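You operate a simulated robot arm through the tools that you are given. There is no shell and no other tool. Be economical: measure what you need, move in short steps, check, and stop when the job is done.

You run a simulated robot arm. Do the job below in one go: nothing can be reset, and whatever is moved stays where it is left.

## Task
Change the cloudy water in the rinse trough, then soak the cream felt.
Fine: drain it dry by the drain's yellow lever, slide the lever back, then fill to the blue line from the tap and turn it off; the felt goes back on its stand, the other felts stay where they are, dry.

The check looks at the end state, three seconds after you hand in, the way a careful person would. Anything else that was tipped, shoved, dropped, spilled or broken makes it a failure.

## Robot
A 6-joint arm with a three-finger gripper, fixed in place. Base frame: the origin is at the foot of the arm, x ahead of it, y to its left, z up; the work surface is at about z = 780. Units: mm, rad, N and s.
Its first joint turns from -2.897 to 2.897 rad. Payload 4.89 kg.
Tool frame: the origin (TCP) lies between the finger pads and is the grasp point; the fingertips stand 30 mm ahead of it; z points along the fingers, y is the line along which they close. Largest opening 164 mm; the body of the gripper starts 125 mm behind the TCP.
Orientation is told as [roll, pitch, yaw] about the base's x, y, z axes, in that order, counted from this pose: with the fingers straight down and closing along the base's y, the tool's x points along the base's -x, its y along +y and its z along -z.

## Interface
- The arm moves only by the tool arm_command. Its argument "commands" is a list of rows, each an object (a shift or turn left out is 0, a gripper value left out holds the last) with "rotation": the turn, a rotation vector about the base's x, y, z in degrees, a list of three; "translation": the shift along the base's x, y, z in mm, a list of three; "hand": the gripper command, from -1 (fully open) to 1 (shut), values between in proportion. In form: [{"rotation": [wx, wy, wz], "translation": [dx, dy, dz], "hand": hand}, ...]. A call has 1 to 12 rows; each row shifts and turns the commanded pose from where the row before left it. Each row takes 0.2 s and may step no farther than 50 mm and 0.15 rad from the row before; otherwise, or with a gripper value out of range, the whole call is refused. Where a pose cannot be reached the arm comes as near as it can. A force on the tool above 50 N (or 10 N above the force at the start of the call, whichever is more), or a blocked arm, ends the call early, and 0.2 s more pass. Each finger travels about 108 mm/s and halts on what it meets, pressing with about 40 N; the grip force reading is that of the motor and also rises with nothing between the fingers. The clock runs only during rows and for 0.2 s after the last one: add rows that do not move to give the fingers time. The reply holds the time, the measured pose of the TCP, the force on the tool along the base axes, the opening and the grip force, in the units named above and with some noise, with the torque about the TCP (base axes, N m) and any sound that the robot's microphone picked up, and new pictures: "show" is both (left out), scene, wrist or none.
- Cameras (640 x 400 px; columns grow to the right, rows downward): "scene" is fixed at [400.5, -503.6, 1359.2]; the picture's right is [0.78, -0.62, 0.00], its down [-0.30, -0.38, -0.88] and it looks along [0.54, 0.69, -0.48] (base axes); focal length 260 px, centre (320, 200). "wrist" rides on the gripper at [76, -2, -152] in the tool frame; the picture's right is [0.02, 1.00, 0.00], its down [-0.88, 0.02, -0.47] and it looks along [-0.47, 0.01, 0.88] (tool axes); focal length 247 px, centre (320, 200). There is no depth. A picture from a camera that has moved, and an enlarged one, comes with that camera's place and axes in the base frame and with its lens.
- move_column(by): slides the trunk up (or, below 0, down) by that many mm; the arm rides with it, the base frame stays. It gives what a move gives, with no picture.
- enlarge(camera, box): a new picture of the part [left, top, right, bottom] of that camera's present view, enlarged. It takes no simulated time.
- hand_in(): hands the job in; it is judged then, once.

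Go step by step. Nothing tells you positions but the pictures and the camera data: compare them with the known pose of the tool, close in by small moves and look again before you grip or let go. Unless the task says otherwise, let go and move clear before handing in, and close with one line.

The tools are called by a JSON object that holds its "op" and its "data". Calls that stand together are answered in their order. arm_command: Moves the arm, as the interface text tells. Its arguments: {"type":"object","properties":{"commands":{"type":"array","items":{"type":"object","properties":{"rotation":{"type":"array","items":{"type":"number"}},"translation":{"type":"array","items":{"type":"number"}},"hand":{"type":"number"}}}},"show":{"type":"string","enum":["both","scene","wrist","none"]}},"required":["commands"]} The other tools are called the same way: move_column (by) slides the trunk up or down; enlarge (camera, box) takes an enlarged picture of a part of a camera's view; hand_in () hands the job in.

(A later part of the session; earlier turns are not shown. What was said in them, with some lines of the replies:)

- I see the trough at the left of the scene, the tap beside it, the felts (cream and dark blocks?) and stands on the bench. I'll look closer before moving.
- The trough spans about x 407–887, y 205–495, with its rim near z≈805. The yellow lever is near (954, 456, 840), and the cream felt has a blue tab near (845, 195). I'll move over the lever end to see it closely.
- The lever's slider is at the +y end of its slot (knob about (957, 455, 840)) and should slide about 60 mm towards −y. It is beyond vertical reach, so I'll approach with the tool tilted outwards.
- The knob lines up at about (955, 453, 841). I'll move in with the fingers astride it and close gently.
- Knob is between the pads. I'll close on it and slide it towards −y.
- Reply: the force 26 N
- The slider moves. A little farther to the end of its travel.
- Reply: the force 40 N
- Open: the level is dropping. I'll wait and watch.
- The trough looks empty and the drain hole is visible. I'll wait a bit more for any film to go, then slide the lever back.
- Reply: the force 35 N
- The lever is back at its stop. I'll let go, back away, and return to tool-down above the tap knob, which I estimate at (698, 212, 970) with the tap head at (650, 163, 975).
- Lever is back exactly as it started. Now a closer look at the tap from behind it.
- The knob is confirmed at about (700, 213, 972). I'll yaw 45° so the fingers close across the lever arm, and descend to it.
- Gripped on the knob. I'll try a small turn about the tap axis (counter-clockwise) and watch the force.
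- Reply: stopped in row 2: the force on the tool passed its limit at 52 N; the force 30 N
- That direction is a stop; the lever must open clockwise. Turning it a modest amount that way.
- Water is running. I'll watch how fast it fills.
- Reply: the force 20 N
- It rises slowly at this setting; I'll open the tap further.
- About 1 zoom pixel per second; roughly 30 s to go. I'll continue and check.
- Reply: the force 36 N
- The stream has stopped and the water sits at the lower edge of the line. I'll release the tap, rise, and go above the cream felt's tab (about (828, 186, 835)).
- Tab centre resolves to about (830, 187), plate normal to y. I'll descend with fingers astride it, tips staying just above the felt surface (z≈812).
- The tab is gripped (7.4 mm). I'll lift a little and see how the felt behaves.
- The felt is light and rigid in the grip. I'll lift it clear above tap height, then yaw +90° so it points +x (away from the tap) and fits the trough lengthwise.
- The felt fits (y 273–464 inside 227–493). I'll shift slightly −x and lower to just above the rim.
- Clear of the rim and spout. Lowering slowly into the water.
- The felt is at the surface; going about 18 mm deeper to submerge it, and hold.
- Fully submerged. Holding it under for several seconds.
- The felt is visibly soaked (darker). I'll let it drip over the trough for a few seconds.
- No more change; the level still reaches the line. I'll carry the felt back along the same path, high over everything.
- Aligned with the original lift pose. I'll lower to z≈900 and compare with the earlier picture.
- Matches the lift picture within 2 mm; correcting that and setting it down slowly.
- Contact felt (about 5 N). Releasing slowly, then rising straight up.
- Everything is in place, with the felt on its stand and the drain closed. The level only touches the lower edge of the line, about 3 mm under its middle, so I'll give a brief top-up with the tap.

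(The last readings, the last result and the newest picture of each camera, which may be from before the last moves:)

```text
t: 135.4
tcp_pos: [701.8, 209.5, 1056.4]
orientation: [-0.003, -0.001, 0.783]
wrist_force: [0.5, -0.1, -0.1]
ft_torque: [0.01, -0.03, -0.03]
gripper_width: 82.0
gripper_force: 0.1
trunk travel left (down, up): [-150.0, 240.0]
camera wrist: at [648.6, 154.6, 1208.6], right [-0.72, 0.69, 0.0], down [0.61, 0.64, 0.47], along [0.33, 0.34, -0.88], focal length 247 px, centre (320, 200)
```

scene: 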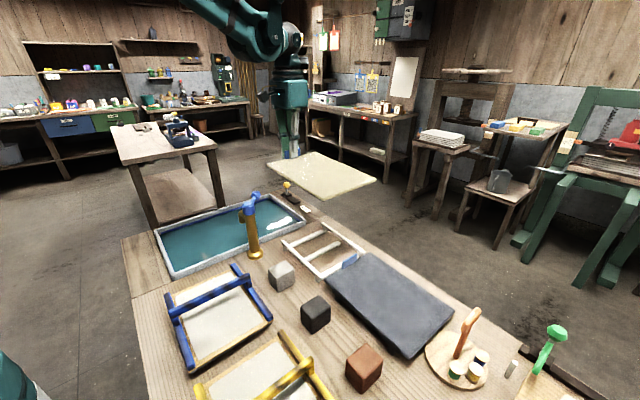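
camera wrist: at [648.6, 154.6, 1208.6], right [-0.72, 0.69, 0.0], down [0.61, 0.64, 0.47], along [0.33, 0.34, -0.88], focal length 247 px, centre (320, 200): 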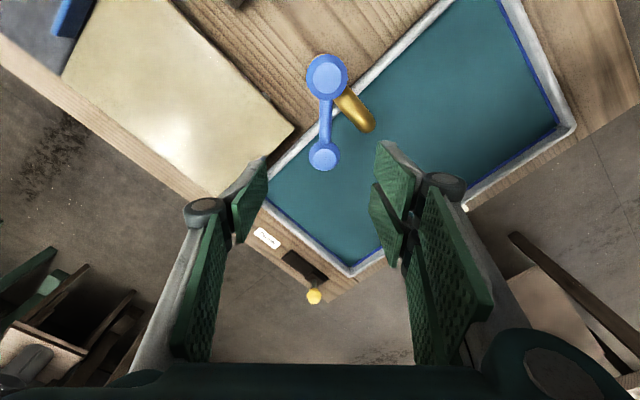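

Same position as before over the closed tap knob; descend and grip.

{"op": "arm_command", "data": {"commands": [{"translation": [-1, 1, -30]}, {"translation": [0, 0, -30]}, {"translation": [0, 0, -25]}, {"hand": 0.3}, {"hand": 0.6}, {"hand": 0.8}, {}], "show": "wrist"}}

```text
t: 137.0
tcp_pos: [700.3, 210.7, 969.0]
orientation: [-0.004, -0.002, 0.785]
wrist_force: [0.2, 1.8, -3.5]
ft_torque: [0.03, -0.08, 0.03]
gripper_width: 29.5
gripper_force: 44.7
trunk travel left (down, up): [-150.0, 240.0]
camera wrist: at [647.9, 155.1, 1122.4], right [-0.72, 0.69, 0.0], down [0.61, 0.64, 0.47], along [0.33, 0.34, -0.88], focal length 247 px, centre (320, 200)
```

wrist: 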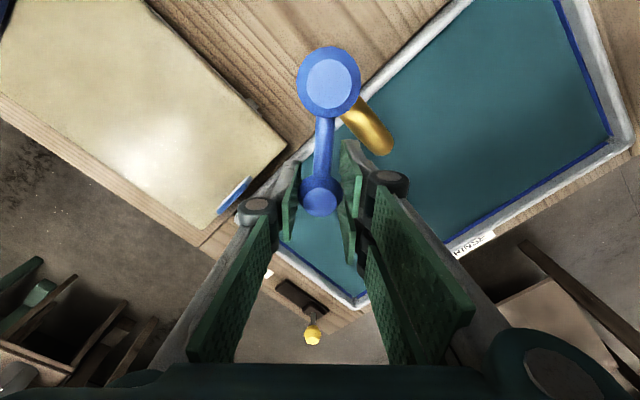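

{"op": "arm_command", "data": {"commands": [{"rotation": [0, 0, -7.2], "translation": [5.7, -6.5, 0]}, {"rotation": [0, 0, -7.2], "translation": [4.9, -7.2, 0]}, {"rotation": [0, 0, -7.2], "translation": [3.9, -7.8, 0]}, {"rotation": [0, 0, -7.2], "translation": [2.9, -8.2, 0]}, {"rotation": [0, 0, -7.2], "translation": [1.9, -8.6, 0]}, {}, {}, {"rotation": [0, 0, 7.2], "translation": [-1.9, 8.6, 0]}, {"rotation": [0, 0, 7.2], "translation": [-2.9, 8.2, 0]}, {"rotation": [0, 0, 7.2], "translation": [-3.9, 7.8, 0]}, {"rotation": [0, 0, 7.2], "translation": [-4.9, 7.2, 0]}, {"rotation": [0, 0, 7.2], "translation": [-6.2, 7.0, 0]}], "show": "wrist"}}

{"op": "enlarge", "data": {"camera": "scene", "box": [150, 205, 210, 245]}}

{"op": "enlarge", "data": {"camera": "scene", "box": [220, 180, 340, 270]}}

```text
t: 139.6
tcp_pos: [702.3, 212.0, 972.3]
orientation: [-0.004, -0.001, 0.784]
wrist_force: [18.0, 10.3, 18.0]
ft_torque: [0.15, -0.04, 0.3]
gripper_width: 29.4
gripper_force: 44.8
trunk travel left (down, up): [-150.0, 240.0]
camera wrist: at [649.2, 156.2, 1123.8], right [-0.72, 0.69, -0.01], down [0.61, 0.64, 0.47], along [0.33, 0.34, -0.88], focal length 247 px, centre (320, 200)
```

wrist: 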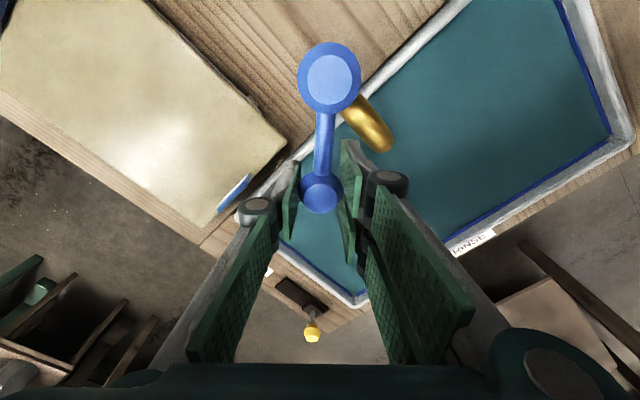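

```text
10.00 times, centred on (180, 225) of scene
camera zoom: at [400.5, -503.6, 1359.2], right [0.78, -0.62, 0.0], down [-0.3, -0.38, -0.88], along [0.54, 0.69, -0.48], focal length 2599 px, centre (1720, -50)
```

zoom: 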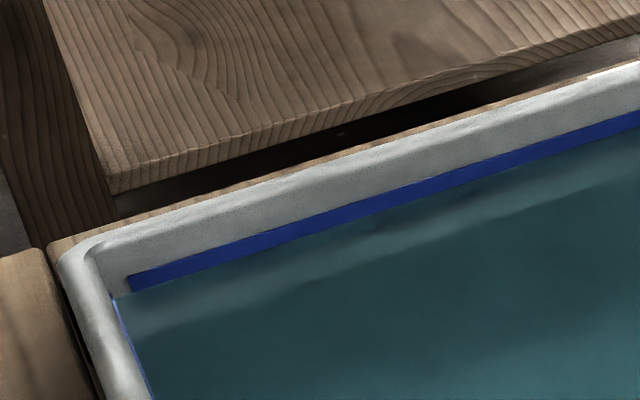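

```text
4.44 times, centred on (280, 225) of scene
camera zoom: at [400.5, -503.6, 1359.2], right [0.78, -0.62, 0.0], down [-0.3, -0.38, -0.88], along [0.54, 0.69, -0.48], focal length 1155 px, centre (498, 89)
```

zoom: 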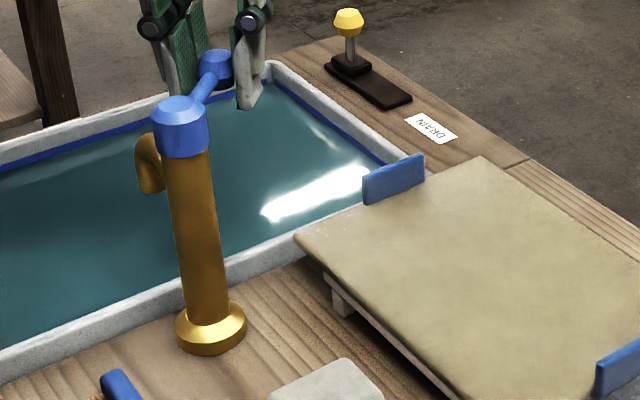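

The level is now on the line. A final nudge onto the closed stop, then release and clear.

{"op": "arm_command", "data": {"commands": [{"translation": [-1.5, 1.5, 0]}, {"translation": [-1, 1, 0]}, {}], "show": "none"}}

{"op": "arm_command", "data": {"commands": [{"translation": [0.5, -0.5, 0], "hand": 0.3}, {"hand": 0.0}, {"hand": 0.0}, {"translation": [0, 0, 40]}, {"translation": [0, 0, 45]}, {"translation": [0, 0, 45]}, {"translation": [-30, 0, 35]}, {"translation": [-40, 0, 20]}, {}], "show": "both"}}

{"op": "enlarge", "data": {"camera": "scene", "box": [140, 170, 340, 295]}}

{"op": "enlarge", "data": {"camera": "scene", "box": [150, 210, 180, 230]}}

```text
t: 140.4
tcp_pos: [698.3, 214.5, 971.4]
orientation: [-0.005, -0.001, 0.783]
wrist_force: [32.6, 14.8, 23.7]
ft_torque: [0.13, -0.22, -0.01]
gripper_width: 29.7
gripper_force: 45.2
trunk travel left (down, up): [-150.0, 240.0]
```

```text
t: 142.4
tcp_pos: [626.3, 211.6, 1157.3]
orientation: [-0.004, 0.001, 0.784]
wrist_force: [-0.2, -1.1, 0.1]
ft_torque: [0.05, -0.15, -0.02]
gripper_width: 82.1
gripper_force: 0.1
trunk travel left (down, up): [-150.0, 240.0]
camera wrist: at [573.8, 155.8, 1308.6], right [-0.72, 0.69, 0.0], down [0.61, 0.64, 0.47], along [0.33, 0.34, -0.88], focal length 247 px, centre (320, 200)
```

scene: 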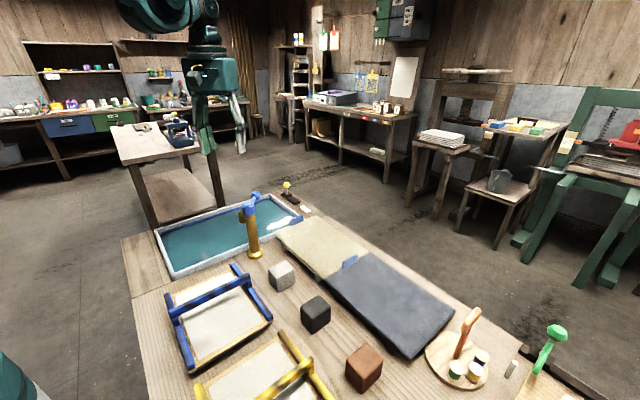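
wrist: 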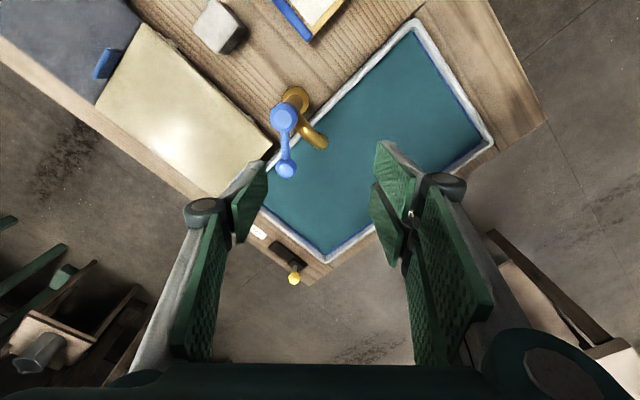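

```text
3.20 times, centred on (240, 232) of scene
camera zoom: at [400.5, -503.6, 1359.2], right [0.78, -0.62, 0.0], down [-0.3, -0.38, -0.88], along [0.54, 0.69, -0.48], focal length 832 px, centre (576, 96)
```

zoom: 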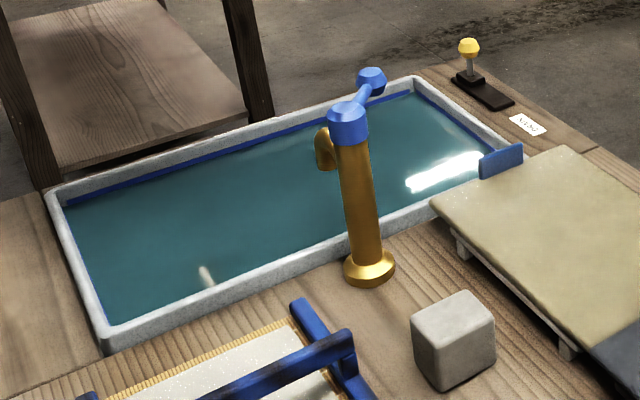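

```text
16.00 times, centred on (165, 220) of scene
camera zoom: at [400.5, -503.6, 1359.2], right [0.78, -0.62, 0.0], down [-0.3, -0.38, -0.88], along [0.54, 0.69, -0.48], focal length 4159 px, centre (2800, -120)
```

zoom: 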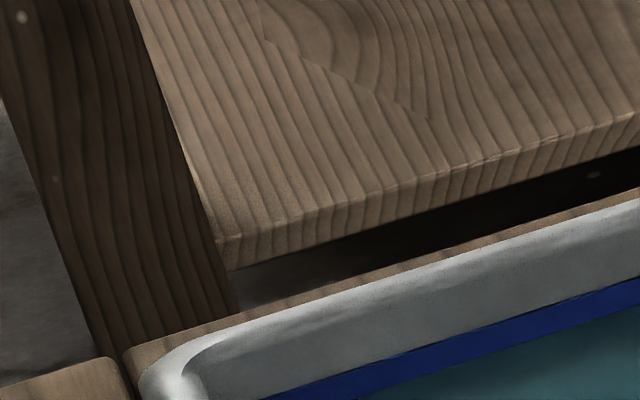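

The clear water is at the blue line and the tap is off with no stream. The drain lever is back, the soaked cream felt is on its stand, the other felts are untouched, and the gripper is clear, so I'm handing in.

{"op": "hand_in", "data": {}}

```text
The job is handed in.
```

I drained the cloudy water, refilled the trough to the blue line, soaked the cream felt and put it back on its stand, with the tap off and the drain lever slid back; the job is handed in.
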